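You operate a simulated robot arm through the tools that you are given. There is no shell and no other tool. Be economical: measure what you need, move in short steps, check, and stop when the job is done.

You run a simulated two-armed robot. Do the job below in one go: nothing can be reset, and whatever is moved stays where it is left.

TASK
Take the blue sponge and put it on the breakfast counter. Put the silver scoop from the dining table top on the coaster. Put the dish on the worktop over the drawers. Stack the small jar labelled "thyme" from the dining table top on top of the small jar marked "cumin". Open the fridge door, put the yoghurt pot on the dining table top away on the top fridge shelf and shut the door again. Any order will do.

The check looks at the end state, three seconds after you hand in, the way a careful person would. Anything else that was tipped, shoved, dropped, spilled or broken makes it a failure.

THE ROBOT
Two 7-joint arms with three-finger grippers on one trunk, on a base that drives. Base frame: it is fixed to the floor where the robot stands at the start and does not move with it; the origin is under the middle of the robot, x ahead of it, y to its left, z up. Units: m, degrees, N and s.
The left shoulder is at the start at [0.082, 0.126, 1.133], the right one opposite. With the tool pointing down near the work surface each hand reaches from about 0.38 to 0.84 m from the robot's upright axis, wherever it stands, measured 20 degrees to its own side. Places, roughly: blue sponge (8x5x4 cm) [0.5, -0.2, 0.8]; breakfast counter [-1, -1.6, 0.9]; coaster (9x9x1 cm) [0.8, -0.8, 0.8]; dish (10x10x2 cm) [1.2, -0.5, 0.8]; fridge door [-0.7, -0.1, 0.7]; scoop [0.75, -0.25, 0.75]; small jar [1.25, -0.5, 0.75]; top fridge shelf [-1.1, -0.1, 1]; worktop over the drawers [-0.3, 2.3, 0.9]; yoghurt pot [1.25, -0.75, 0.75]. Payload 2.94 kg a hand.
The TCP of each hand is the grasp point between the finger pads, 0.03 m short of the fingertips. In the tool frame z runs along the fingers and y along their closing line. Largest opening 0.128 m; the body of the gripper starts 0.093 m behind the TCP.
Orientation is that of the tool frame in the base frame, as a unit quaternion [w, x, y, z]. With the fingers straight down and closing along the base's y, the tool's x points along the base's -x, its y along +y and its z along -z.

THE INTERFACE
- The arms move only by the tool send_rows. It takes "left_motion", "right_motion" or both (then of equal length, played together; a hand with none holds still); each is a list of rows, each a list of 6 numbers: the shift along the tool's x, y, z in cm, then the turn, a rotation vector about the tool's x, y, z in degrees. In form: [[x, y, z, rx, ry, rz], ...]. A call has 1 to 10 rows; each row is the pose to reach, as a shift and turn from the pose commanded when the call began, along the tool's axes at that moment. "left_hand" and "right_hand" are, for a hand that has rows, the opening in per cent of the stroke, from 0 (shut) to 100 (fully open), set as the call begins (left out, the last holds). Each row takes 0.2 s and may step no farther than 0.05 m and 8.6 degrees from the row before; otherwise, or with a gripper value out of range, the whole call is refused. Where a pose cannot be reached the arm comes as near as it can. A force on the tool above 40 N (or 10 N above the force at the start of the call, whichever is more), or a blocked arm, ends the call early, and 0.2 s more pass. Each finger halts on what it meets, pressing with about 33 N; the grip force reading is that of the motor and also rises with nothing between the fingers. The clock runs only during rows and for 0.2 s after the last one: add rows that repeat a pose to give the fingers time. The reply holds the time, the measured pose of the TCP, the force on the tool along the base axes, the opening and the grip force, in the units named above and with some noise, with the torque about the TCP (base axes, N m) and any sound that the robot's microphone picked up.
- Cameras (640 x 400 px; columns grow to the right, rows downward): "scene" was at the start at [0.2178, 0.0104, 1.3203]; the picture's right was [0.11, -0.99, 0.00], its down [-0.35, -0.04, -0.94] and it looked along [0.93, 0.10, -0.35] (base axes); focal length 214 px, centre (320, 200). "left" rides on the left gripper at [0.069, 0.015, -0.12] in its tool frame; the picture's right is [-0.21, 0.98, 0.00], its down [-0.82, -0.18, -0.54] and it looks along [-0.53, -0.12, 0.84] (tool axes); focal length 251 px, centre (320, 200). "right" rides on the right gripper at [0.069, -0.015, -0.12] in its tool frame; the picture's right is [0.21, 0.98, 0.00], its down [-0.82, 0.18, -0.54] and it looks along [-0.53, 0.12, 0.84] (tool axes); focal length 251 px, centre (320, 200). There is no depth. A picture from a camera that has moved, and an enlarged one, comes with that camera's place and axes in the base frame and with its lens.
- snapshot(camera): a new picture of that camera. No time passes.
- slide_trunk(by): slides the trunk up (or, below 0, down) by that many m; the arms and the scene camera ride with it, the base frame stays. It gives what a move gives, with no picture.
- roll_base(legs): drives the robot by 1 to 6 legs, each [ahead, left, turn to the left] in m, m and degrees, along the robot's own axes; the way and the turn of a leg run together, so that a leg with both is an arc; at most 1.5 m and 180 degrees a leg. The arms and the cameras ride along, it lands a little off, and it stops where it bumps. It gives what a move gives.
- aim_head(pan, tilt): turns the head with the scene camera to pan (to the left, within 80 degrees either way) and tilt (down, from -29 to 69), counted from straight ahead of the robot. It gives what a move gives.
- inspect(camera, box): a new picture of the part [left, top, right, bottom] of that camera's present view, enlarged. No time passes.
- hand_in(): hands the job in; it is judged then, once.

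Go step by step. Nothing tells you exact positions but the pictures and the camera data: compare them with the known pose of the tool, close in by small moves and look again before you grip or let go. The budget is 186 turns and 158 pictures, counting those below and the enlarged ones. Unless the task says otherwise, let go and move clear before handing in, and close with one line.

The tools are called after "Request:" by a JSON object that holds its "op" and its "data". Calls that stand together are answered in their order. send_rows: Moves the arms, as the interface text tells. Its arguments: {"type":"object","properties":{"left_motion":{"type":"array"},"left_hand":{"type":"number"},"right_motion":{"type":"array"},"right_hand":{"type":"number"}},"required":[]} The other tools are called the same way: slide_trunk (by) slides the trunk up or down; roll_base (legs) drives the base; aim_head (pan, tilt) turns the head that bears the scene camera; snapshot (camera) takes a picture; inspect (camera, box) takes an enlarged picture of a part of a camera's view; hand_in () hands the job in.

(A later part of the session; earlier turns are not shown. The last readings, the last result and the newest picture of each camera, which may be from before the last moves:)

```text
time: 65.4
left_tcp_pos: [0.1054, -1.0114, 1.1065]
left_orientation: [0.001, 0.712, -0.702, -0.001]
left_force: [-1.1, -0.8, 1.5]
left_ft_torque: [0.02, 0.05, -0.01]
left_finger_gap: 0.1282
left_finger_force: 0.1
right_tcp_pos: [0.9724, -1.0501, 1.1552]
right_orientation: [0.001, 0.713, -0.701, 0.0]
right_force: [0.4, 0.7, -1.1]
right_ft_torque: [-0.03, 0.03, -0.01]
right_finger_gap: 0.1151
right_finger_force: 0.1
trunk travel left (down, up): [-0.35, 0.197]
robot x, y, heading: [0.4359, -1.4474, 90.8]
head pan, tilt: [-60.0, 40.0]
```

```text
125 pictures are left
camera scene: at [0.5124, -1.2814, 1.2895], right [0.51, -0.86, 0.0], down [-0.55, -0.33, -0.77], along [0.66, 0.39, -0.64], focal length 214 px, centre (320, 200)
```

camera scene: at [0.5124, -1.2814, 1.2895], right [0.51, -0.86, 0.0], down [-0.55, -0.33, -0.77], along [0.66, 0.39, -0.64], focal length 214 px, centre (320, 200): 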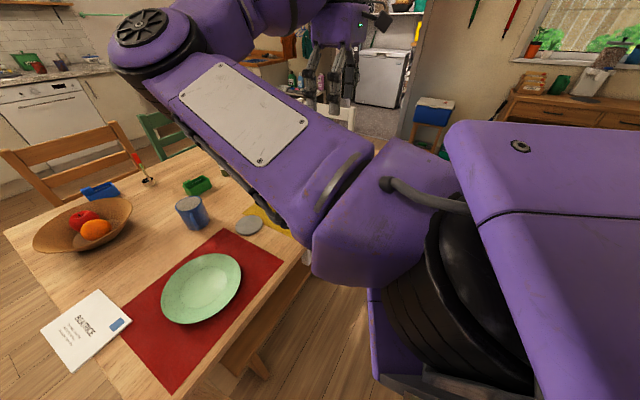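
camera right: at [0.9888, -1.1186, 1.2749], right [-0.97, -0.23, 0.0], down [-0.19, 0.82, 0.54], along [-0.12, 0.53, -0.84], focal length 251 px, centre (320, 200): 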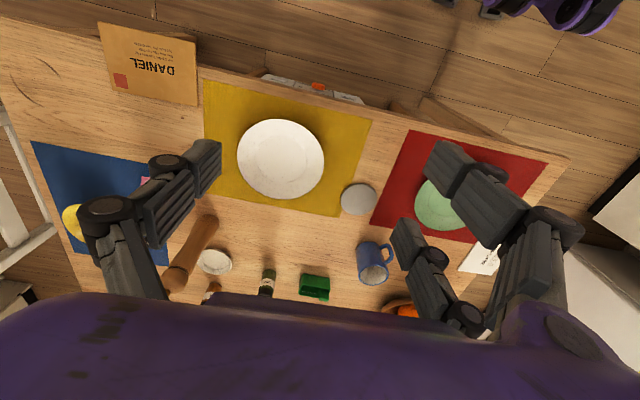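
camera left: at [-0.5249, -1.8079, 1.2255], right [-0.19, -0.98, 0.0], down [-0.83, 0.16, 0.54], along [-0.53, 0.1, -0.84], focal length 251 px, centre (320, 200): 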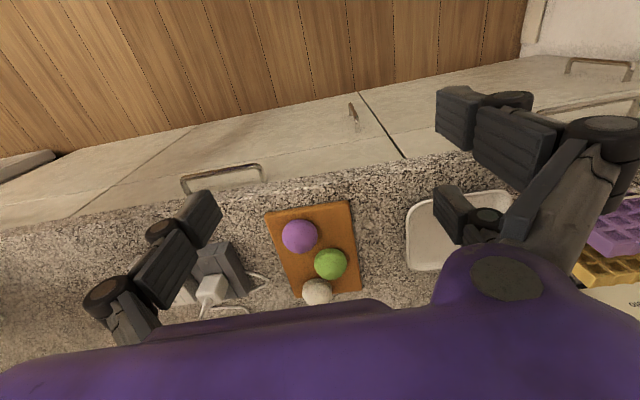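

There's a bench tucked under this table side and an envelope at the right end; no chairs. I zoom in on the jar labels.

Request:
{"op": "inspect", "data": {"camera": "right", "box": [160, 230, 300, 300]}}

```text
4.57 times, centred on (230, 265) of right
camera zoom: at [0.9888, -1.1186, 1.2749], right [-0.97, -0.23, 0.0], down [-0.19, 0.82, 0.54], along [-0.12, 0.53, -0.84], focal length 1149 px, centre (731, -97)
```

zoom: 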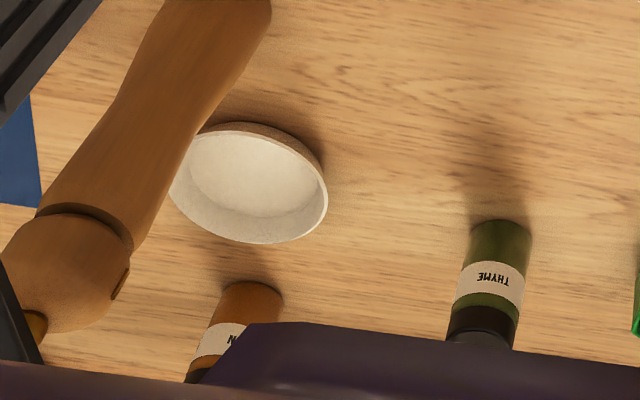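

Green jar is THYME at about (1.0, -0.50); the brown one at (1.16, -0.40) seems to be CUMIN; the dish is at (1.16, -0.535), mill at (1.19, -0.64). I shift right along the table and check base clearance by looking down.

Request:
{"op": "roll_base", "data": {"legs": [[0, -0.42, 0]]}}

Request:
{"op": "aim_head", "data": {"pan": 10, "tilt": 65}}

Request:
{"op": "snapshot", "data": {"camera": "scene"}}

Request:
{"op": "snapshot", "data": {"camera": "left"}}

```text
time: 69.6
left_tcp_pos: [0.529, -1.0063, 1.1058]
left_orientation: [0.0, 0.713, -0.701, 0.001]
left_force: [0.8, -0.9, 0.6]
left_ft_torque: [-0.03, 0.03, -0.01]
left_finger_gap: 0.1281
left_finger_force: 0.1
right_tcp_pos: [1.3946, -1.0423, 1.1551]
right_orientation: [0.0, 0.714, -0.7, 0.002]
right_force: [0.2, 0.1, -1.0]
right_ft_torque: [-0.03, 0.0, -0.03]
right_finger_gap: 0.1154
right_finger_force: 0.1
trunk travel left (down, up): [-0.35, 0.197]
robot x, y, heading: [0.8634, -1.4408, 90.7]
head pan, tilt: [-60.0, 40.0]
```

```text
time: 71.0
left_tcp_pos: [0.528, -1.0054, 1.1063]
left_orientation: [0.0, 0.713, -0.701, 0.0]
left_force: [-1.5, 0.1, 0.4]
left_ft_torque: [-0.01, 0.06, 0.01]
left_finger_gap: 0.1284
left_finger_force: 0.2
right_tcp_pos: [1.3951, -1.0413, 1.1562]
right_orientation: [0.001, 0.713, -0.701, 0.002]
right_force: [-0.1, 0.8, 0.0]
right_ft_torque: [0.0, -0.03, -0.03]
right_finger_gap: 0.1153
right_finger_force: 0.1
trunk travel left (down, up): [-0.35, 0.197]
robot x, y, heading: [0.8617, -1.4428, 91.2]
head pan, tilt: [10.0, 65.0]
```

```text
123 pictures are left
camera scene: at [0.8715, -1.2511, 1.2636], right [0.99, -0.13, 0.0], down [-0.11, -0.85, -0.51], along [0.07, 0.51, -0.86], focal length 214 px, centre (320, 200)
```

scene: 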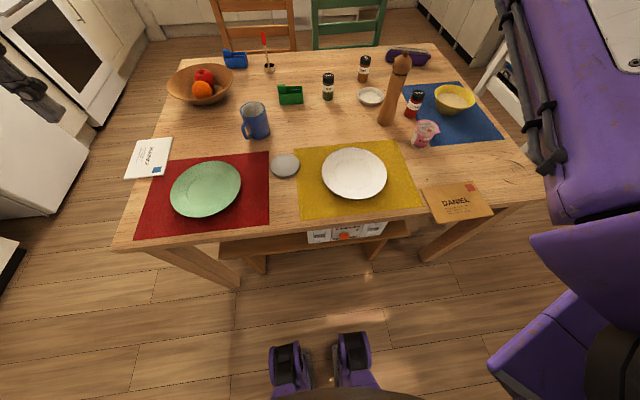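

```text
122 pictures are left
camera left: at [0.5147, -1.0745, 1.2255], right [-0.98, 0.2, 0.0], down [0.17, 0.82, 0.54], along [0.11, 0.53, -0.84], focal length 251 px, centre (320, 200)
```

left: 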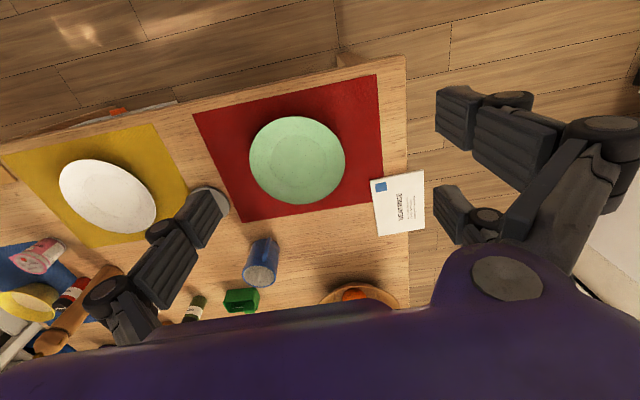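

This view shows everything and confirms about 0.25 m free before the base. I read the labels of the jars here.

Request:
{"op": "inspect", "data": {"camera": "scene", "box": [310, 40, 450, 150]}}

```text
3.64 times, centred on (380, 95) of scene
camera zoom: at [0.8715, -1.2511, 1.2636], right [0.99, -0.13, 0.0], down [-0.11, -0.85, -0.51], along [0.07, 0.51, -0.86], focal length 780 px, centre (102, 582)
```

zoom: 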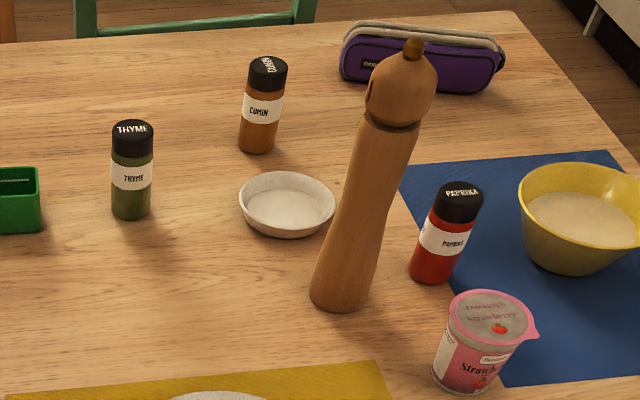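

Labels confirmed: THYME (green), CUMIN (brown), PAPRIKA (red). I drive 0.15 m closer and bring the right hand towards the thyme jar with a slight yaw.

Request:
{"op": "roll_base", "data": {"legs": [[0.15, 0, 0]]}}

Request:
{"op": "send_rows", "data": {"right_motion": [[-2.4, 3.4, 0.6, 0, 0, 1.9], [-4.8, 6.8, 1.2, 0, 0, 3.8], [-7.2, 10.2, 1.8, 0, 0, 5.7], [-9.6, 13.6, 2.4, 0, 0, 7.6], [-12, 17, 3, 0, 0, 9.5], [-14.4, 20.4, 3.6, 0, 0, 11.4], [-16.8, 23.8, 4.2, 0, 0, 13.3], [-19.2, 27.2, 4.8, 0, 0, 15.2], [-21.6, 30.6, 5.4, 0, 0, 17.1], [-24, 34, 6, 0, 0, 19]], "right_hand": 65}}

Request:
{"op": "snapshot", "data": {"camera": "scene"}}

```text
time: 72.4
left_tcp_pos: [0.5252, -0.8571, 1.106]
left_orientation: [0.0, 0.714, -0.7, 0.0]
left_force: [-0.5, 0.4, -0.9]
left_ft_torque: [-0.04, 0.0, -0.01]
left_finger_gap: 0.128
left_finger_force: 0.2
right_tcp_pos: [1.3911, -0.8917, 1.156]
right_orientation: [0.001, 0.713, -0.701, 0.002]
right_force: [0.6, 0.2, 0.0]
right_ft_torque: [-0.01, -0.03, -0.01]
right_finger_gap: 0.1154
right_finger_force: 0.2
trunk travel left (down, up): [-0.35, 0.197]
robot x, y, heading: [0.8613, -1.2944, 91.1]
head pan, tilt: [10.0, 65.0]
```

```text
time: 74.6
left_tcp_pos: [0.524, -0.8583, 1.1046]
left_orientation: [0.0, 0.714, -0.7, 0.0]
left_force: [-0.3, -0.3, 1.2]
left_ft_torque: [0.0, -0.05, 0.0]
left_finger_gap: 0.1284
left_finger_force: 0.0
right_tcp_pos: [1.0467, -0.6576, 1.0935]
right_orientation: [0.0, -0.588, 0.809, -0.002]
right_force: [0.2, 0.0, 0.5]
right_ft_torque: [-0.02, -0.01, 0.02]
right_finger_gap: 0.0831
right_finger_force: 0.0
trunk travel left (down, up): [-0.35, 0.197]
robot x, y, heading: [0.8622, -1.2956, 91.3]
head pan, tilt: [10.0, 65.0]
```

```text
120 pictures are left
camera scene: at [0.8726, -1.0992, 1.2676], right [0.98, -0.19, 0.0], down [-0.16, -0.81, -0.56], along [0.11, 0.55, -0.83], focal length 214 px, centre (320, 200)
```

scene: 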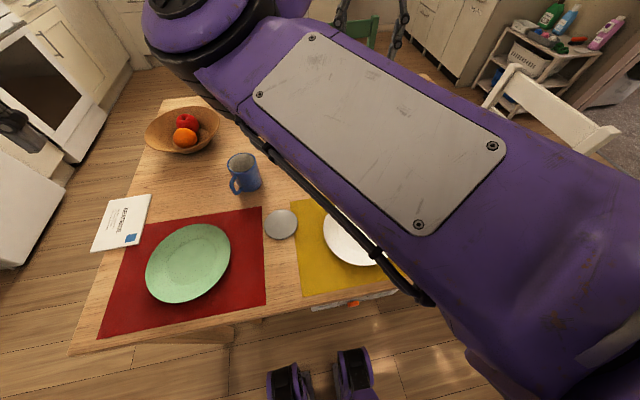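

Request:
{"op": "send_rows", "data": {"right_motion": [[-0.7, 1.6, 1.2, 0, -7.5, 0], [-1.4, 3.2, 2.4, 0, -15, 0], [-2.1, 4.8, 3.6, 0, -22.5, 0], [-2.8, 6.4, 4.8, 0, -30, 0], [-3.4, 8, 6, 0, -37.5, 0], [-4, 9.7, 7, 0, -45, 0], [-4, 9.7, 10, 0, -45, 0]]}}

Request:
{"op": "snapshot", "data": {"camera": "right"}}

Request:
{"op": "snapshot", "data": {"camera": "scene"}}

```text
time: 76.2
left_tcp_pos: [0.5255, -0.8572, 1.1061]
left_orientation: [-0.001, 0.713, -0.701, 0.0]
left_force: [-0.8, 0.8, 0.7]
left_ft_torque: [0.0, 0.0, 0.02]
left_finger_gap: 0.128
left_finger_force: 0.0
right_tcp_pos: [0.9772, -0.5918, 0.9958]
right_orientation: [0.309, -0.546, 0.746, 0.225]
right_force: [0.2, 0.2, -0.3]
right_ft_torque: [-0.01, 0.01, 0.03]
right_finger_gap: 0.0831
right_finger_force: 0.0
right hand out of reach, approached as far as the arm can: row 7
trunk travel left (down, up): [-0.35, 0.197]
robot x, y, heading: [0.8611, -1.2929, 91.0]
head pan, tilt: [10.0, 65.0]
```

```text
119 pictures are left
camera right: at [0.9511, -0.7234, 1.0327], right [-0.98, 0.15, -0.15], down [-0.11, 0.25, 0.96], along [0.18, 0.96, -0.22], focal length 251 px, centre (320, 200)
```

right: 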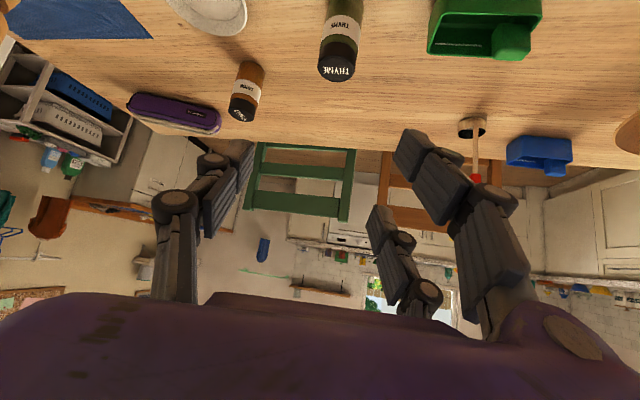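

```text
118 pictures are left
camera scene: at [0.8503, -1.1088, 1.2578], right [0.98, 0.18, 0.0], down [0.16, -0.89, -0.43], along [-0.08, 0.42, -0.9], focal length 214 px, centre (320, 200)
```

scene: 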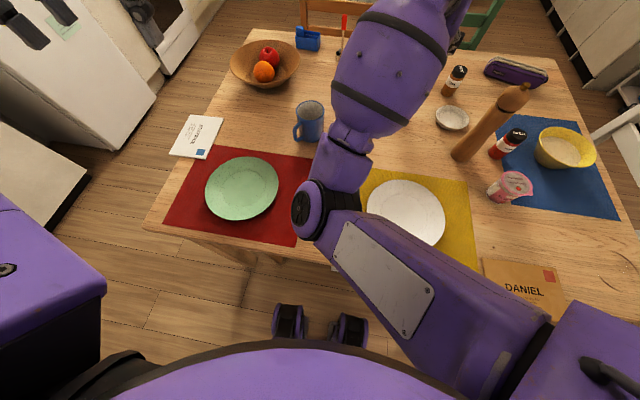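

The hand is tilted 45° facing the jar. I lower it to the pre-grasp height behind the jar.

Request:
{"op": "send_rows", "data": {"right_motion": [[1.6, 0, 1.6, 0, 0, 0], [3.2, 0, 3.2, 0, 0, 0], [4.8, 0, 4.8, 0, 0, 0], [6.4, 0.3, 6.4, 0, 0, 0]]}}

Request:
{"op": "snapshot", "data": {"camera": "right"}}

```text
time: 77.2
left_tcp_pos: [0.5244, -0.8584, 1.1049]
left_orientation: [0.0, 0.714, -0.7, 0.0]
left_force: [0.3, 0.8, -0.7]
left_ft_torque: [0.0, -0.02, 0.0]
left_finger_gap: 0.1281
left_finger_force: 0.1
right_tcp_pos: [1.0026, -0.5882, 0.9158]
right_orientation: [0.308, -0.548, 0.745, 0.224]
right_force: [-0.3, -0.3, 0.0]
right_ft_torque: [0.02, 0.03, -0.01]
right_finger_gap: 0.0827
right_finger_force: 0.1
right hand out of reach, approached as far as the arm can: row 1, 2, 3, 4
trunk travel left (down, up): [-0.35, 0.197]
robot x, y, heading: [0.859, -1.2936, 91.1]
head pan, tilt: [10.0, 65.0]
```

```text
117 pictures are left
camera right: at [0.9778, -0.7198, 0.9526], right [-0.98, 0.15, -0.15], down [-0.12, 0.25, 0.96], along [0.18, 0.96, -0.23], focal length 251 px, centre (320, 200)
```

right: 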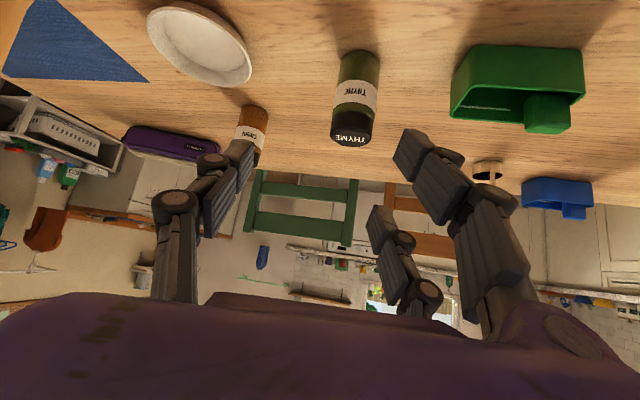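

A joint limit pushes the hand to the right; I lift slightly and shift the base left so that the jar lies further to the robot's right.

Request:
{"op": "roll_base", "data": {"legs": [[0, 0.14, 0]]}}

Request:
{"op": "send_rows", "data": {"right_motion": [[0.5, -2.5, -0.5, 0, 0, 0], [0.5, -5, -0.5, 0, 0, 0], [0.5, -8, -0.5, 0, 0, 0], [0.5, -11, -0.5, 0, 0, 0]]}}

Request:
{"op": "snapshot", "data": {"camera": "right"}}

```text
time: 79.1
left_tcp_pos: [0.384, -0.8611, 1.1059]
left_orientation: [-0.001, 0.714, -0.7, 0.0]
left_force: [0.2, -0.1, 0.1]
left_ft_torque: [0.01, -0.04, 0.01]
left_finger_gap: 0.1278
left_finger_force: 0.0
right_tcp_pos: [0.8643, -0.5908, 0.9165]
right_orientation: [0.308, -0.548, 0.745, 0.224]
right_force: [-0.1, 0.0, -0.4]
right_ft_torque: [0.04, 0.0, 0.0]
right_finger_gap: 0.0832
right_finger_force: 0.0
trunk travel left (down, up): [-0.35, 0.197]
robot x, y, heading: [0.7231, -1.2955, 91.1]
head pan, tilt: [10.0, 65.0]
```

```text
time: 80.1
left_tcp_pos: [0.3868, -0.8603, 1.1071]
left_orientation: [-0.001, 0.714, -0.7, 0.0]
left_force: [0.0, -0.5, 0.1]
left_ft_torque: [-0.01, 0.02, -0.03]
left_finger_gap: 0.1278
left_finger_force: 0.0
right_tcp_pos: [0.9676, -0.6308, 0.9158]
right_orientation: [0.307, -0.548, 0.745, 0.224]
right_force: [0.5, 0.2, -0.1]
right_ft_torque: [0.0, -0.02, 0.01]
right_finger_gap: 0.0831
right_finger_force: 0.0
trunk travel left (down, up): [-0.35, 0.197]
robot x, y, heading: [0.7224, -1.2947, 91.1]
head pan, tilt: [10.0, 65.0]
```

```text
116 pictures are left
camera right: at [0.9422, -0.7628, 0.9527], right [-0.98, 0.15, -0.15], down [-0.12, 0.25, 0.96], along [0.18, 0.96, -0.23], focal length 251 px, centre (320, 200)
```

right: 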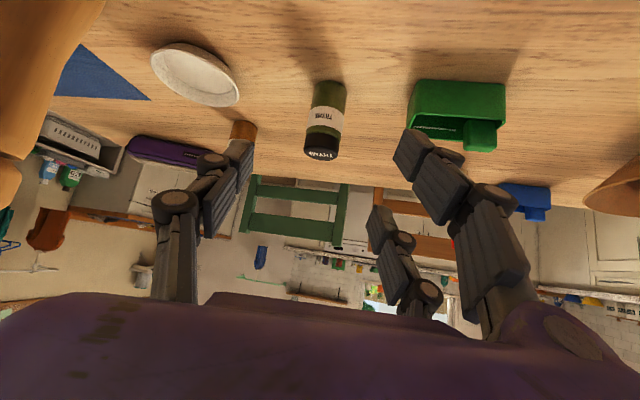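

Now reachable. The jar is at (1.003, -0.489); I advance along the tool axis most of the way and look.

Request:
{"op": "send_rows", "data": {"right_motion": [[-1.1, 0.5, 2, 0, 0, 0], [-2.2, 1, 5, 0, 0, 0], [-2.2, 1, 8, 0, 0, 0], [-2.2, 1, 11, 0, 0, 0]]}}

Request:
{"op": "snapshot", "data": {"camera": "right"}}

```text
time: 81.1
left_tcp_pos: [0.3846, -0.8599, 1.1061]
left_orientation: [0.0, 0.713, -0.701, 0.0]
left_force: [-0.3, -1.1, -0.9]
left_ft_torque: [0.0, -0.01, 0.01]
left_finger_gap: 0.128
left_finger_force: 0.0
right_tcp_pos: [0.986, -0.5377, 0.8529]
right_orientation: [0.308, -0.548, 0.745, 0.224]
right_force: [0.9, -0.3, -0.1]
right_ft_torque: [0.02, 0.03, 0.02]
right_finger_gap: 0.0829
right_finger_force: 0.1
trunk travel left (down, up): [-0.35, 0.197]
robot x, y, heading: [0.7234, -1.2946, 91.0]
head pan, tilt: [10.0, 65.0]
```

```text
115 pictures are left
camera right: at [0.9606, -0.6691, 0.8899], right [-0.98, 0.15, -0.15], down [-0.11, 0.25, 0.96], along [0.18, 0.96, -0.23], focal length 251 px, centre (320, 200)
```

right: 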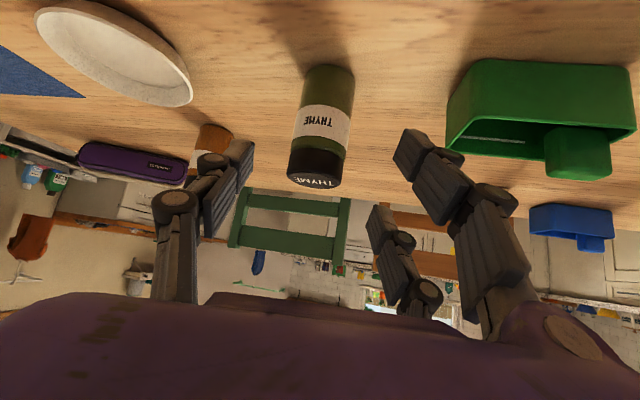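

Aligned. Final 7.4 cm advance, then close.

Request:
{"op": "send_rows", "data": {"right_motion": [[0, 0, 2.5, 0, 0, 0], [0, 0, 5, 0, 0, 0], [0, 0, 7.3, 0, 0, 0], [0, 0, 7.3, 0, 0, 0]]}}

Request:
{"op": "snapshot", "data": {"camera": "right"}}

```text
time: 82.1
left_tcp_pos: [0.386, -0.8604, 1.1078]
left_orientation: [-0.001, 0.713, -0.701, 0.0]
left_force: [-0.1, -0.4, 0.7]
left_ft_torque: [-0.03, 0.02, -0.01]
left_finger_gap: 0.1281
left_finger_force: 0.0
right_tcp_pos: [1.0018, -0.49, 0.802]
right_orientation: [0.307, -0.549, 0.745, 0.224]
right_force: [0.0, -0.3, 0.4]
right_ft_torque: [0.03, -0.02, 0.0]
right_finger_gap: 0.0832
right_finger_force: 0.0
trunk travel left (down, up): [-0.35, 0.197]
robot x, y, heading: [0.7215, -1.2983, 91.0]
head pan, tilt: [10.0, 65.0]
```

```text
114 pictures are left
camera right: at [0.9756, -0.6217, 0.8389], right [-0.98, 0.15, -0.16], down [-0.12, 0.25, 0.96], along [0.18, 0.96, -0.23], focal length 251 px, centre (320, 200)
```

right: 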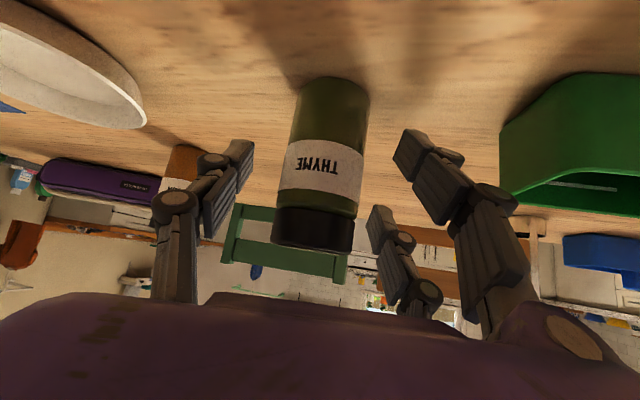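

Jar centred between the pads at the right depth. Close and lift.

Request:
{"op": "send_rows", "data": {"right_motion": [[0, 0, 0, 0, 0, 0], [0, 0, 0, 0, 0, 0], [0, 0, 0, 0, 0, 0], [0, 0, 0, 0, 0, 0], [0, 0, 0, 0, 0, 0]], "right_hand": 0}}

Request:
{"op": "send_rows", "data": {"right_motion": [[-1, 0, -1, 0, 0, 0], [-3.5, 0, -3.5, 0, 0, 0], [-6.5, 0, -6.5, 0, 0, 0], [-9.5, 0, -9.5, 0, 0, 0]]}}

Request:
{"op": "snapshot", "data": {"camera": "right"}}

```text
time: 83.3
left_tcp_pos: [0.3869, -0.8616, 1.1076]
left_orientation: [0.001, 0.714, -0.7, 0.0]
left_force: [-0.3, -0.2, 0.1]
left_ft_torque: [0.06, -0.02, 0.03]
left_finger_gap: 0.1281
left_finger_force: 0.0
right_tcp_pos: [1.0024, -0.4886, 0.8021]
right_orientation: [0.307, -0.548, 0.745, 0.223]
right_force: [0.2, 0.6, 0.3]
right_ft_torque: [0.01, 0.02, -0.01]
right_finger_gap: 0.0398
right_finger_force: 32.5
trunk travel left (down, up): [-0.35, 0.197]
robot x, y, heading: [0.7246, -1.3001, 90.9]
head pan, tilt: [10.0, 65.0]
```

```text
time: 84.3
left_tcp_pos: [0.3851, -0.8613, 1.1072]
left_orientation: [0.0, 0.714, -0.7, 0.0]
left_force: [0.2, 0.2, 0.5]
left_ft_torque: [-0.01, 0.01, -0.01]
left_finger_gap: 0.1281
left_finger_force: 0.0
right_tcp_pos: [1.0002, -0.4886, 0.9351]
right_orientation: [0.307, -0.548, 0.745, 0.223]
right_force: [0.9, 0.4, -1.4]
right_ft_torque: [0.03, 0.01, 0.04]
right_finger_gap: 0.0395
right_finger_force: 33.5
trunk travel left (down, up): [-0.35, 0.197]
robot x, y, heading: [0.7225, -1.2982, 91.2]
head pan, tilt: [10.0, 65.0]
```

```text
113 pictures are left
camera right: at [0.9747, -0.6211, 0.9726], right [-0.98, 0.15, -0.16], down [-0.12, 0.25, 0.96], along [0.18, 0.96, -0.23], focal length 251 px, centre (320, 200)
```

right: 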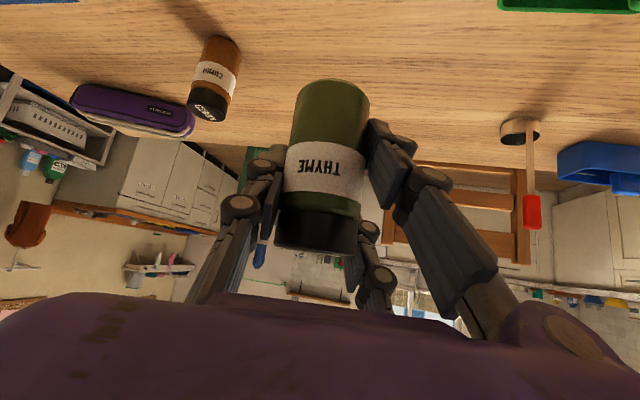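

Thyme is held. Cumin stands at about (1.162, -0.398). I move over towards it in the air and re-measure.

Request:
{"op": "send_rows", "data": {"right_motion": [[-2.5, -3, 1.3, 0, 0, 0], [-5, -6, 2.6, 0, 0, 0], [-7.5, -9, 3.9, 0, 0, 0]]}}

Request:
{"op": "snapshot", "data": {"camera": "right"}}

Request:
{"op": "aim_head", "data": {"pan": -25, "tilt": 40}}

Request:
{"op": "snapshot", "data": {"camera": "scene"}}

```text
time: 85.1
left_tcp_pos: [0.3876, -0.8613, 1.107]
left_orientation: [0.0, 0.714, -0.7, -0.001]
left_force: [0.7, 0.0, -0.4]
left_ft_torque: [0.01, 0.05, 0.02]
left_finger_gap: 0.1283
left_finger_force: 0.1
right_tcp_pos: [1.111, -0.4378, 0.9614]
right_orientation: [0.308, -0.548, 0.745, 0.223]
right_force: [-0.6, 0.4, -1.0]
right_ft_torque: [-0.01, 0.01, 0.0]
right_finger_gap: 0.0395
right_finger_force: 33.2
trunk travel left (down, up): [-0.35, 0.197]
robot x, y, heading: [0.721, -1.2973, 91.0]
head pan, tilt: [10.0, 65.0]
```

```text
112 pictures are left
camera right: at [1.087, -0.5694, 0.9974], right [-0.98, 0.15, -0.15], down [-0.11, 0.25, 0.96], along [0.18, 0.96, -0.23], focal length 251 px, centre (320, 200)
```

right: 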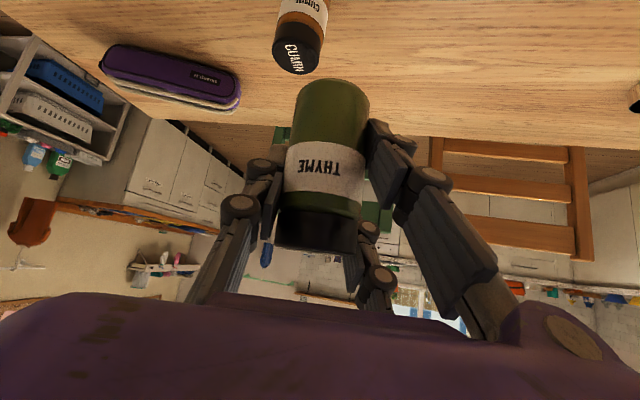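

```text
time: 86.1
left_tcp_pos: [0.385, -0.8606, 1.1063]
left_orientation: [0.001, 0.714, -0.7, 0.0]
left_force: [-0.9, -0.6, 0.3]
left_ft_torque: [-0.01, 0.01, 0.0]
left_finger_gap: 0.1281
left_finger_force: 0.1
right_tcp_pos: [1.1119, -0.4378, 0.9622]
right_orientation: [0.308, -0.547, 0.745, 0.223]
right_force: [0.7, 0.5, 0.1]
right_ft_torque: [-0.07, -0.02, 0.01]
right_finger_gap: 0.0397
right_finger_force: 32.9
trunk travel left (down, up): [-0.35, 0.197]
robot x, y, heading: [0.7212, -1.2974, 91.1]
head pan, tilt: [-25.0, 40.0]
```

```text
111 pictures are left
camera scene: at [0.7555, -1.0942, 1.2895], right [0.91, -0.4, 0.0], down [-0.26, -0.59, -0.77], along [0.31, 0.7, -0.64], focal length 214 px, centre (320, 200)
```

scene: 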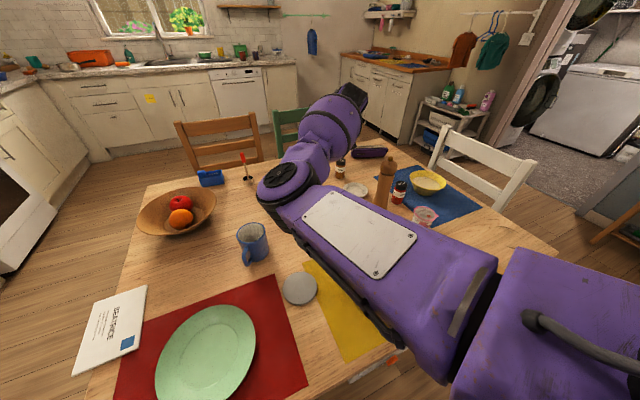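

Cumin's lid is at (1.159, -0.398). I move directly above it and check from the head camera.

Request:
{"op": "send_rows", "data": {"right_motion": [[-1.9, -1.6, 1.3, 0, 0, 0], [-3.7, -3.3, 3.7, 0, 0, 0], [-1.1, -3.3, 6.3, 0, 0, 0]]}}

Request:
{"op": "snapshot", "data": {"camera": "right"}}

Request:
{"op": "inspect", "data": {"camera": "scene", "box": [300, 100, 420, 200]}}

```text
time: 86.9
left_tcp_pos: [0.3858, -0.8605, 1.1052]
left_orientation: [0.0, 0.714, -0.7, -0.001]
left_force: [-0.3, -0.5, -0.8]
left_ft_torque: [-0.03, 0.01, -0.02]
left_finger_gap: 0.1282
left_finger_force: 0.1
right_tcp_pos: [1.1568, -0.3973, 0.9246]
right_orientation: [0.308, -0.549, 0.744, 0.224]
right_force: [-0.5, -0.3, -1.6]
right_ft_torque: [-0.04, 0.0, -0.02]
right_finger_gap: 0.0395
right_finger_force: 33.6
trunk travel left (down, up): [-0.35, 0.197]
robot x, y, heading: [0.7252, -1.2992, 90.9]
head pan, tilt: [-25.0, 40.0]
```

```text
110 pictures are left
camera right: at [1.1322, -0.5297, 0.9616], right [-0.98, 0.15, -0.16], down [-0.12, 0.25, 0.96], along [0.18, 0.96, -0.23], focal length 251 px, centre (320, 200)
```

right: 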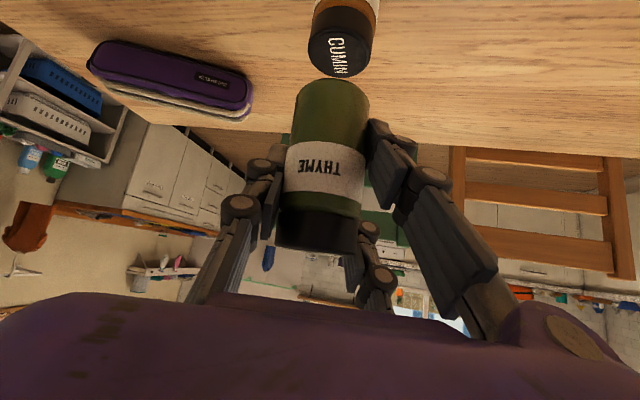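

```text
4.00 times, centred on (360, 150) of scene
camera zoom: at [0.7551, -1.0936, 1.2894], right [0.91, -0.41, 0.0], down [-0.26, -0.59, -0.77], along [0.31, 0.7, -0.64], focal length 858 px, centre (160, 400)
```

zoom: 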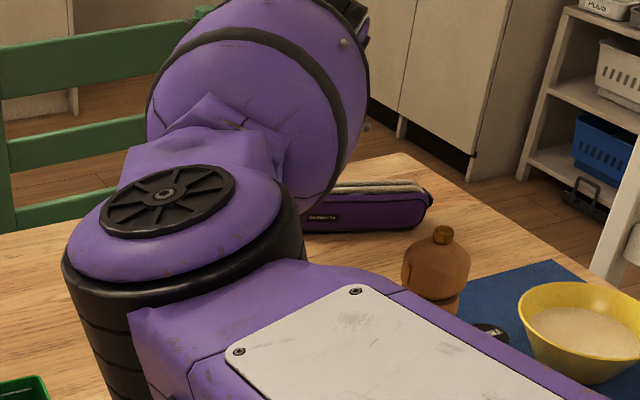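

Aligned within a couple of millimetres. Lowering slowly until contact.

Request:
{"op": "send_rows", "data": {"right_motion": [[0.8, 0, 0.8, 0, 0, 0], [1.5, -0.1, 1.5, 0, 0, 0], [1.9, -0.1, 1.9, 0, 0, 0], [2.1, -0.1, 2.1, 0, 0, 0]]}}

Request:
{"op": "snapshot", "data": {"camera": "right"}}

```text
time: 87.9
left_tcp_pos: [0.3859, -0.8605, 1.1068]
left_orientation: [0.0, 0.714, -0.7, 0.0]
left_force: [-0.1, 1.1, -0.9]
left_ft_torque: [-0.02, -0.02, 0.0]
left_finger_gap: 0.1279
left_finger_force: 0.0
right_tcp_pos: [1.1594, -0.3989, 0.8959]
right_orientation: [0.308, -0.548, 0.745, 0.224]
right_force: [-0.3, 0.1, -1.7]
right_ft_torque: [-0.02, -0.02, 0.03]
right_finger_gap: 0.0398
right_finger_force: 33.4
trunk travel left (down, up): [-0.35, 0.197]
robot x, y, heading: [0.7218, -1.2965, 91.1]
head pan, tilt: [-25.0, 40.0]
```

```text
108 pictures are left
camera right: at [1.1339, -0.5309, 0.9313], right [-0.98, 0.15, -0.16], down [-0.12, 0.25, 0.96], along [0.18, 0.96, -0.23], focal length 251 px, centre (320, 200)
```

right: 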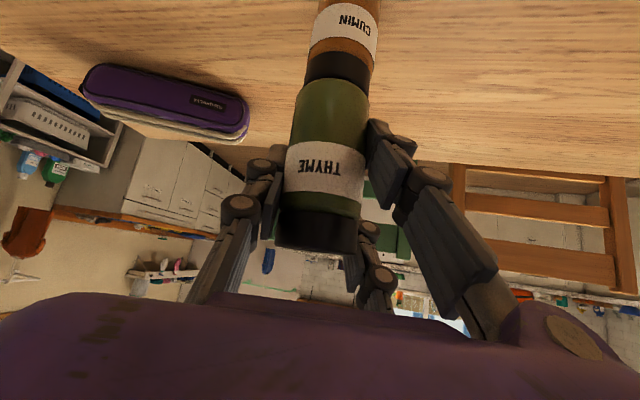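

Request:
{"op": "send_rows", "data": {"right_motion": [[0.15, 0, 0.15, 0, 0, 0], [0.3, 0, 0.3, 0, 0, 0], [0.4, 0, 0.4, 0, 0, 0]]}}

```text
time: 88.7
left_tcp_pos: [0.3854, -0.8589, 1.1064]
left_orientation: [0.0, 0.714, -0.7, 0.0]
left_force: [0.3, 0.3, -0.3]
left_ft_torque: [-0.02, 0.04, -0.02]
left_finger_gap: 0.1279
left_finger_force: 0.0
right_tcp_pos: [1.1589, -0.3994, 0.8887]
right_orientation: [0.309, -0.547, 0.745, 0.223]
right_force: [0.6, 0.6, -0.8]
right_ft_torque: [-0.01, 0.01, 0.01]
right_finger_gap: 0.0396
right_finger_force: 33.1
trunk travel left (down, up): [-0.35, 0.197]
robot x, y, heading: [0.7279, -1.2938, 90.8]
head pan, tilt: [-25.0, 40.0]
```

Request:
{"op": "send_rows", "data": {"right_motion": [[0.15, 0, 0.15, 0, 0, 0], [0.25, 0, 0.25, 0, 0, 0]]}}

Request:
{"op": "inspect", "data": {"camera": "right", "box": [240, 0, 440, 125]}}

```text
time: 89.3
left_tcp_pos: [0.3853, -0.8611, 1.1058]
left_orientation: [0.0, 0.714, -0.7, 0.0]
left_force: [0.7, 0.5, 0.0]
left_ft_torque: [0.0, -0.02, 0.0]
left_finger_gap: 0.1279
left_finger_force: 0.0
right_tcp_pos: [1.1593, -0.3999, 0.8868]
right_orientation: [0.308, -0.548, 0.745, 0.224]
right_force: [0.0, -0.5, 3.3]
right_ft_torque: [-0.06, 0.1, 0.0]
right_finger_gap: 0.0396
right_finger_force: 33.7
trunk travel left (down, up): [-0.35, 0.197]
robot x, y, heading: [0.7177, -1.2976, 91.1]
head pan, tilt: [-25.0, 40.0]
```

```text
3.20 times, centred on (340, 62) of right
camera zoom: at [1.1333, -0.5315, 0.9238], right [-0.98, 0.15, -0.16], down [-0.12, 0.25, 0.96], along [0.18, 0.96, -0.22], focal length 805 px, centre (256, 640)
```

zoom: 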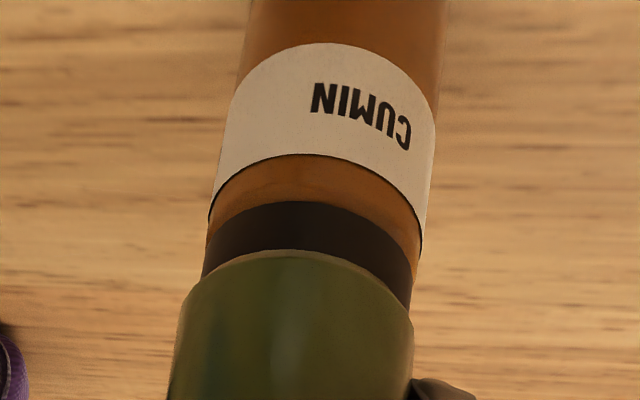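

Contact felt, but the geometry suggests thyme sits ~7 mm short of cumin's axis towards me. I raise 8 mm, shift 7 mm forward and look again.

Request:
{"op": "send_rows", "data": {"right_motion": [[-0.56, 0, -0.56, 0, 0, 0], [-1.07, 0, -0.05, 0, 0, 0], [-1.07, 0, -0.05, 0, 0, 0]]}}

Request:
{"op": "inspect", "data": {"camera": "right", "box": [240, 0, 440, 125]}}

```text
time: 90.1
left_tcp_pos: [0.3859, -0.8606, 1.1069]
left_orientation: [0.0, 0.714, -0.7, 0.0]
left_force: [0.7, -0.1, 0.2]
left_ft_torque: [0.03, 0.0, 0.03]
left_finger_gap: 0.128
left_finger_force: 0.1
right_tcp_pos: [1.1604, -0.393, 0.8934]
right_orientation: [0.307, -0.549, 0.744, 0.225]
right_force: [0.2, 0.9, -0.9]
right_ft_torque: [-0.02, 0.02, 0.03]
right_finger_gap: 0.0397
right_finger_force: 33.4
trunk travel left (down, up): [-0.35, 0.197]
robot x, y, heading: [0.7217, -1.2944, 91.3]
head pan, tilt: [-25.0, 40.0]
```

```text
3.20 times, centred on (340, 62) of right
camera zoom: at [1.1352, -0.5242, 0.9307], right [-0.98, 0.15, -0.16], down [-0.12, 0.25, 0.96], along [0.18, 0.96, -0.23], focal length 805 px, centre (256, 640)
```

zoom: 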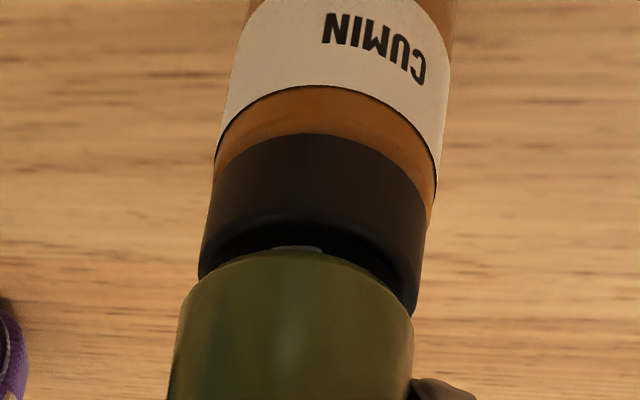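

Now rims coincide (both axes near (1.165, -0.392)). Lower to contact.

Request:
{"op": "send_rows", "data": {"right_motion": [[0.25, 0.05, 0.25, 0, 0, 0], [0.42, 0.08, 0.42, 0, 0, 0], [0.5, 0.08, 0.5, 0, 0, 0]]}}

Request:
{"op": "inspect", "data": {"camera": "right", "box": [240, 0, 440, 125]}}

```text
time: 90.9
left_tcp_pos: [0.3855, -0.8614, 1.1062]
left_orientation: [0.0, 0.714, -0.7, 0.001]
left_force: [0.2, 0.1, -0.3]
left_ft_torque: [0.0, 0.04, 0.01]
left_finger_gap: 0.1277
left_finger_force: 0.1
right_tcp_pos: [1.1601, -0.3921, 0.888]
right_orientation: [0.308, -0.547, 0.745, 0.224]
right_force: [0.2, 0.5, 1.9]
right_ft_torque: [-0.01, 0.06, 0.01]
right_finger_gap: 0.0397
right_finger_force: 32.4
trunk travel left (down, up): [-0.35, 0.197]
robot x, y, heading: [0.7213, -1.292, 91.1]
head pan, tilt: [-25.0, 40.0]
```

```text
3.20 times, centred on (340, 62) of right
camera zoom: at [1.1345, -0.5242, 0.924], right [-0.98, 0.15, -0.16], down [-0.12, 0.25, 0.96], along [0.18, 0.96, -0.23], focal length 805 px, centre (256, 640)
```

zoom: 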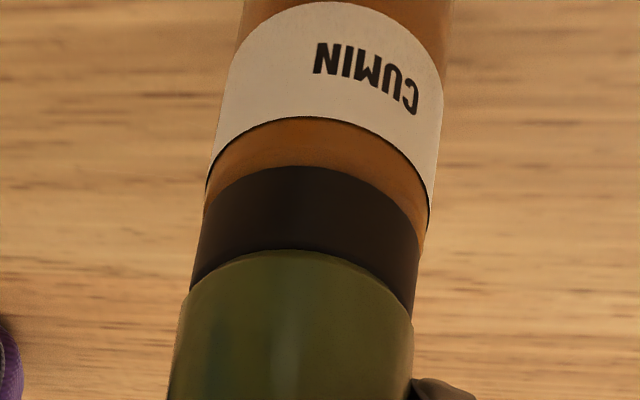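

Well aligned with light contact. Open and back off along the tool axis.

Request:
{"op": "send_rows", "data": {"right_motion": [[0, 0, 0, 0, 0, 0], [0, 0, 0, 0, 0, 0], [0, 0, 0, 0, 0, 0]], "right_hand": 62}}

Request:
{"op": "inspect", "data": {"camera": "right", "box": [160, 0, 480, 260]}}

```text
time: 91.7
left_tcp_pos: [0.3867, -0.8614, 1.1072]
left_orientation: [0.0, 0.714, -0.701, 0.0]
left_force: [-0.4, 0.6, 0.0]
left_ft_torque: [0.0, -0.03, -0.01]
left_finger_gap: 0.1281
left_finger_force: 0.1
right_tcp_pos: [1.1602, -0.3918, 0.8866]
right_orientation: [0.307, -0.548, 0.745, 0.224]
right_force: [0.1, -0.3, 0.2]
right_ft_torque: [0.01, 0.0, 0.01]
right_finger_gap: 0.0794
right_finger_force: 0.1
trunk travel left (down, up): [-0.35, 0.197]
robot x, y, heading: [0.7233, -1.2977, 90.8]
head pan, tilt: [-25.0, 40.0]
```

```text
1.54 times, centred on (320, 130) of right
camera zoom: at [1.1348, -0.5242, 0.9236], right [-0.98, 0.15, -0.16], down [-0.12, 0.25, 0.96], along [0.18, 0.96, -0.23], focal length 387 px, centre (320, 308)
```

zoom: 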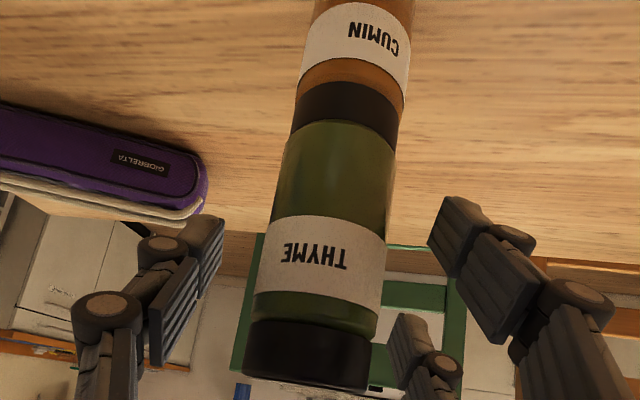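

Thyme stands neatly on cumin. I back the hand off along its axis and up.

Request:
{"op": "send_rows", "data": {"right_motion": [[0, 0, -3, 0, 0, 0], [0, 0, -7, 0, 0, 0], [0, 0, -11, 0, 0, 0], [0, 0, -15, 0, 0, 0], [-3, 0, -19, 0, 0, 0], [-5, 0, -22, 0, 0, 0]]}}

Request:
{"op": "snapshot", "data": {"camera": "right"}}

```text
time: 93.1
left_tcp_pos: [0.3855, -0.8609, 1.1057]
left_orientation: [0.0, 0.714, -0.7, 0.0]
left_force: [-0.9, 0.1, 0.7]
left_ft_torque: [0.03, -0.03, 0.0]
left_finger_gap: 0.1279
left_finger_force: 0.1
right_tcp_pos: [1.1242, -0.5071, 1.079]
right_orientation: [0.308, -0.548, 0.745, 0.224]
right_force: [0.1, -0.4, -1.0]
right_ft_torque: [0.01, 0.0, -0.01]
right_finger_gap: 0.0791
right_finger_force: 0.1
trunk travel left (down, up): [-0.35, 0.197]
robot x, y, heading: [0.7222, -1.2972, 91.3]
head pan, tilt: [-25.0, 40.0]
```

```text
103 pictures are left
camera right: at [1.0982, -0.6388, 1.1153], right [-0.98, 0.15, -0.16], down [-0.12, 0.25, 0.96], along [0.18, 0.96, -0.23], focal length 251 px, centre (320, 200)
```

right: 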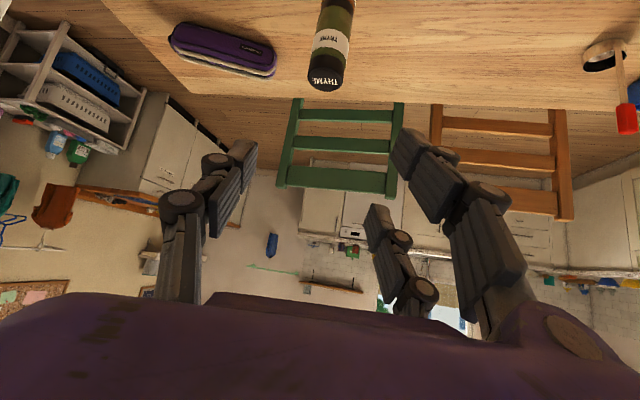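

Now I bring the hand back to vertical, yawing to about 45° so its camera clears the mill, and shift the base to the right.

Request:
{"op": "send_rows", "data": {"right_motion": [[-0.5, 0, -0.5, 0, 7.5, 0], [-1, 0, -1, 0, 15, 0], [-1.5, 0, -1.5, 0, 22.5, 0], [-1.5, 0, -1.5, 0, 30, 0], [-1.5, 0, -1.5, 0, 37.5, 0], [-1.5, 0, -1.5, 0, 45, 0]]}}

Request:
{"op": "send_rows", "data": {"right_motion": [[0.5, 2, 0, 0, 0, 6.5], [1, 4, 0, 0, 0, 13], [1, 6, 0, 0, 0, 19.5], [1, 8, 0, 0, 0, 26]], "right_hand": 100}}

Request:
{"op": "roll_base", "data": {"legs": [[0, -0.13, 0]]}}

Request:
{"op": "snapshot", "data": {"camera": "right"}}

```text
time: 94.5
left_tcp_pos: [0.3829, -0.8604, 1.1055]
left_orientation: [0.0, 0.714, -0.7, 0.001]
left_force: [-1.0, -0.2, 0.1]
left_ft_torque: [-0.01, -0.09, 0.01]
left_finger_gap: 0.128
left_finger_force: 0.1
right_tcp_pos: [1.09, -0.5303, 1.1007]
right_orientation: [0.0, -0.591, 0.806, -0.004]
right_force: [-0.1, 0.3, 1.2]
right_ft_torque: [0.02, -0.06, 0.03]
right_finger_gap: 0.0794
right_finger_force: 0.0
right hand out of reach, approached as far as the arm can: row 6
trunk travel left (down, up): [-0.35, 0.197]
robot x, y, heading: [0.7215, -1.2914, 90.9]
head pan, tilt: [-25.0, 40.0]
```

```text
time: 95.5
left_tcp_pos: [0.3858, -0.86, 1.1066]
left_orientation: [0.0, 0.714, -0.701, 0.001]
left_force: [-0.6, 0.3, 0.2]
left_ft_torque: [-0.04, 0.01, 0.02]
left_finger_gap: 0.128
left_finger_force: 0.1
right_tcp_pos: [1.0093, -0.5661, 1.111]
right_orientation: [0.001, -0.493, 0.87, -0.01]
right_force: [-0.3, 0.5, -1.3]
right_ft_torque: [-0.05, 0.01, 0.0]
right_finger_gap: 0.128
right_finger_force: 0.0
right hand out of reach, approached as far as the arm can: row 1, 2, 3, 4
trunk travel left (down, up): [-0.35, 0.197]
robot x, y, heading: [0.7219, -1.2946, 91.0]
head pan, tilt: [-25.0, 40.0]
```

```text
time: 97.3
left_tcp_pos: [0.5134, -0.8578, 1.1065]
left_orientation: [-0.001, 0.714, -0.701, 0.0]
left_force: [0.0, 0.3, -0.2]
left_ft_torque: [-0.02, -0.01, -0.04]
left_finger_gap: 0.1283
left_finger_force: 0.1
right_tcp_pos: [1.1392, -0.5643, 1.111]
right_orientation: [0.001, -0.492, 0.87, -0.01]
right_force: [-0.4, -0.1, -0.2]
right_ft_torque: [-0.02, 0.02, -0.01]
right_finger_gap: 0.1281
right_finger_force: 0.1
trunk travel left (down, up): [-0.35, 0.197]
robot x, y, heading: [0.8513, -1.2966, 91.3]
head pan, tilt: [-25.0, 40.0]
```

```text
102 pictures are left
camera right: at [1.1153, -0.629, 1.2319], right [-0.95, 0.32, -0.02], down [0.26, 0.81, 0.53], along [0.18, 0.5, -0.85], focal length 251 px, centre (320, 200)
```

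right: 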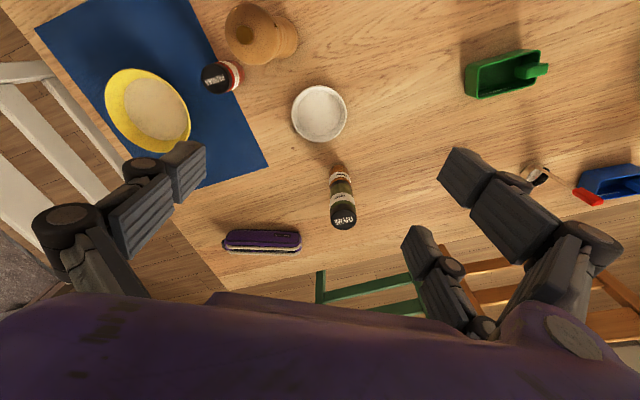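

The dish is at (1.157, -0.532); with the present yaw (~59°) the hand clears the mill by a couple of cm. I go above it and descend part way.

Request:
{"op": "send_rows", "data": {"right_motion": [[-2, 0, 0, 0, 0, 0], [-3.7, 0.1, 3, 0, 0, 0], [-3.7, 0.1, 7, 0, 0, 0], [-3.7, 0.1, 11, 0, 0, 0], [-3.7, 0.1, 15, 0, 0, 0], [-3.7, 0.1, 18.5, 0, 0, 0]]}}

Request:
{"op": "snapshot", "data": {"camera": "right"}}

```text
time: 98.7
left_tcp_pos: [0.5126, -0.8594, 1.1062]
left_orientation: [-0.001, 0.714, -0.7, 0.0]
left_force: [-0.6, -0.5, -0.3]
left_ft_torque: [0.02, -0.04, 0.02]
left_finger_gap: 0.1281
left_finger_force: 0.0
right_tcp_pos: [1.1466, -0.5415, 0.9594]
right_orientation: [0.003, -0.494, 0.87, -0.01]
right_force: [-1.2, 1.4, 0.5]
right_ft_torque: [0.03, -0.06, 0.0]
right_finger_gap: 0.1283
right_finger_force: 0.0
right hand out of reach, approached as far as the arm can: row 1, 2, 3, 4, 5, 6
trunk travel left (down, up): [-0.35, 0.197]
robot x, y, heading: [0.8524, -1.2943, 91.2]
head pan, tilt: [-25.0, 40.0]
```

```text
101 pictures are left
camera right: at [1.1217, -0.6071, 1.0792], right [-0.95, 0.32, -0.02], down [0.26, 0.81, 0.53], along [0.18, 0.5, -0.85], focal length 251 px, centre (320, 200)
```

right: 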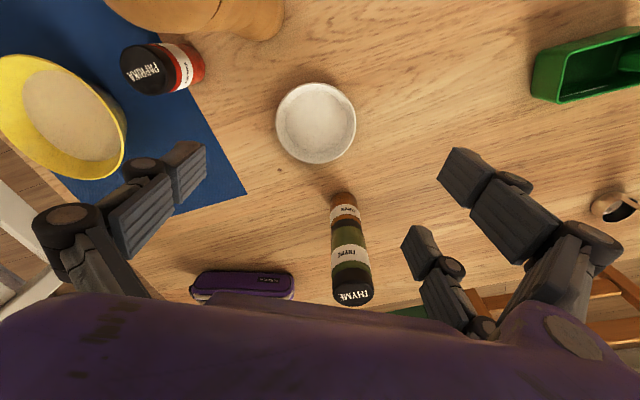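

Reach/yaw limit again. I raise the hand, edge the base 5 cm closer and turn it 12° to the right.

Request:
{"op": "send_rows", "data": {"right_motion": [[0, 0, -4, 0, 0, 0], [0, 0, -8, 0, 0, 0], [0, 0, -12, 0, 0, 0], [0, 0, -16, 0, 0, 0]]}}

Request:
{"op": "roll_base", "data": {"legs": [[0.05, 0.03, 0], [0, 0, -12]]}}

Request:
{"op": "snapshot", "data": {"camera": "right"}}

```text
time: 99.7
left_tcp_pos: [0.5145, -0.8571, 1.1066]
left_orientation: [0.001, 0.714, -0.7, 0.0]
left_force: [-0.3, 1.2, -0.2]
left_ft_torque: [-0.04, 0.01, -0.01]
left_finger_gap: 0.1278
left_finger_force: 0.2
right_tcp_pos: [1.1256, -0.5509, 1.0533]
right_orientation: [0.004, -0.505, 0.863, -0.013]
right_force: [0.4, -0.2, 0.5]
right_ft_torque: [0.0, 0.02, 0.0]
right_finger_gap: 0.1279
right_finger_force: 0.1
right hand out of reach, approached as far as the arm can: row 1, 2, 3, 4
trunk travel left (down, up): [-0.35, 0.197]
robot x, y, heading: [0.8497, -1.2913, 91.2]
head pan, tilt: [-25.0, 40.0]
```

```text
time: 101.4
left_tcp_pos: [0.581, -0.7505, 1.1068]
left_orientation: [0.0, -0.637, 0.771, 0.0]
left_force: [-1.2, 0.3, -0.8]
left_ft_torque: [0.02, -0.01, -0.01]
left_finger_gap: 0.1283
left_finger_force: 0.1
right_tcp_pos: [1.2411, -0.5754, 1.0525]
right_orientation: [0.002, -0.413, 0.911, -0.013]
right_force: [-0.2, 0.0, -0.6]
right_ft_torque: [-0.02, 0.01, 0.0]
right_finger_gap: 0.1283
right_finger_force: 0.0
trunk travel left (down, up): [-0.35, 0.197]
robot x, y, heading: [0.8228, -1.2439, 79.3]
head pan, tilt: [-25.0, 40.0]
```

```text
100 pictures are left
camera right: at [1.2066, -0.6342, 1.1734], right [-0.88, 0.48, -0.02], down [0.4, 0.75, 0.53], along [0.27, 0.46, -0.85], focal length 251 px, centre (320, 200)
```

right: 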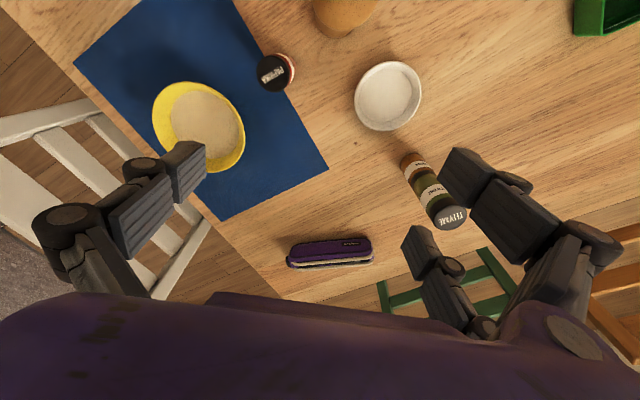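

Request:
{"op": "send_rows", "data": {"right_motion": [[0.8, 3, -0.5, 0, 0, -4], [1.6, 6, -1, 0, 0, -8], [2.3, 9.1, -1, 0, 0, -12], [2.3, 9.1, 1, 0, 0, -12]]}}

Request:
{"op": "snapshot", "data": {"camera": "right"}}

```text
time: 102.4
left_tcp_pos: [0.5822, -0.7486, 1.1064]
left_orientation: [0.0, -0.637, 0.771, 0.0]
left_force: [0.4, 0.1, -0.7]
left_ft_torque: [-0.01, 0.03, 0.03]
left_finger_gap: 0.1278
left_finger_force: 0.1
right_tcp_pos: [1.1607, -0.5322, 1.0391]
right_orientation: [0.0, -0.505, 0.863, -0.013]
right_force: [0.7, -0.2, -0.6]
right_ft_torque: [0.0, 0.06, -0.01]
right_finger_gap: 0.1283
right_finger_force: 0.1
right hand out of reach, approached as far as the arm can: row 3
trunk travel left (down, up): [-0.35, 0.197]
robot x, y, heading: [0.8191, -1.2432, 79.2]
head pan, tilt: [-25.0, 40.0]
```

```text
99 pictures are left
camera right: at [1.1383, -0.5965, 1.1603], right [-0.96, 0.29, -0.02], down [0.24, 0.82, 0.53], along [0.17, 0.5, -0.85], focal length 251 px, centre (320, 200)
```

right: 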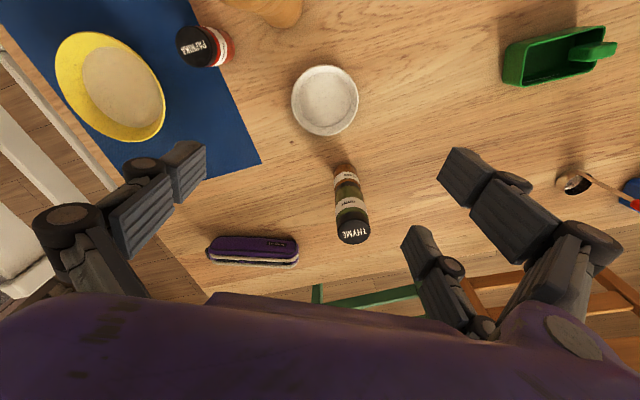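

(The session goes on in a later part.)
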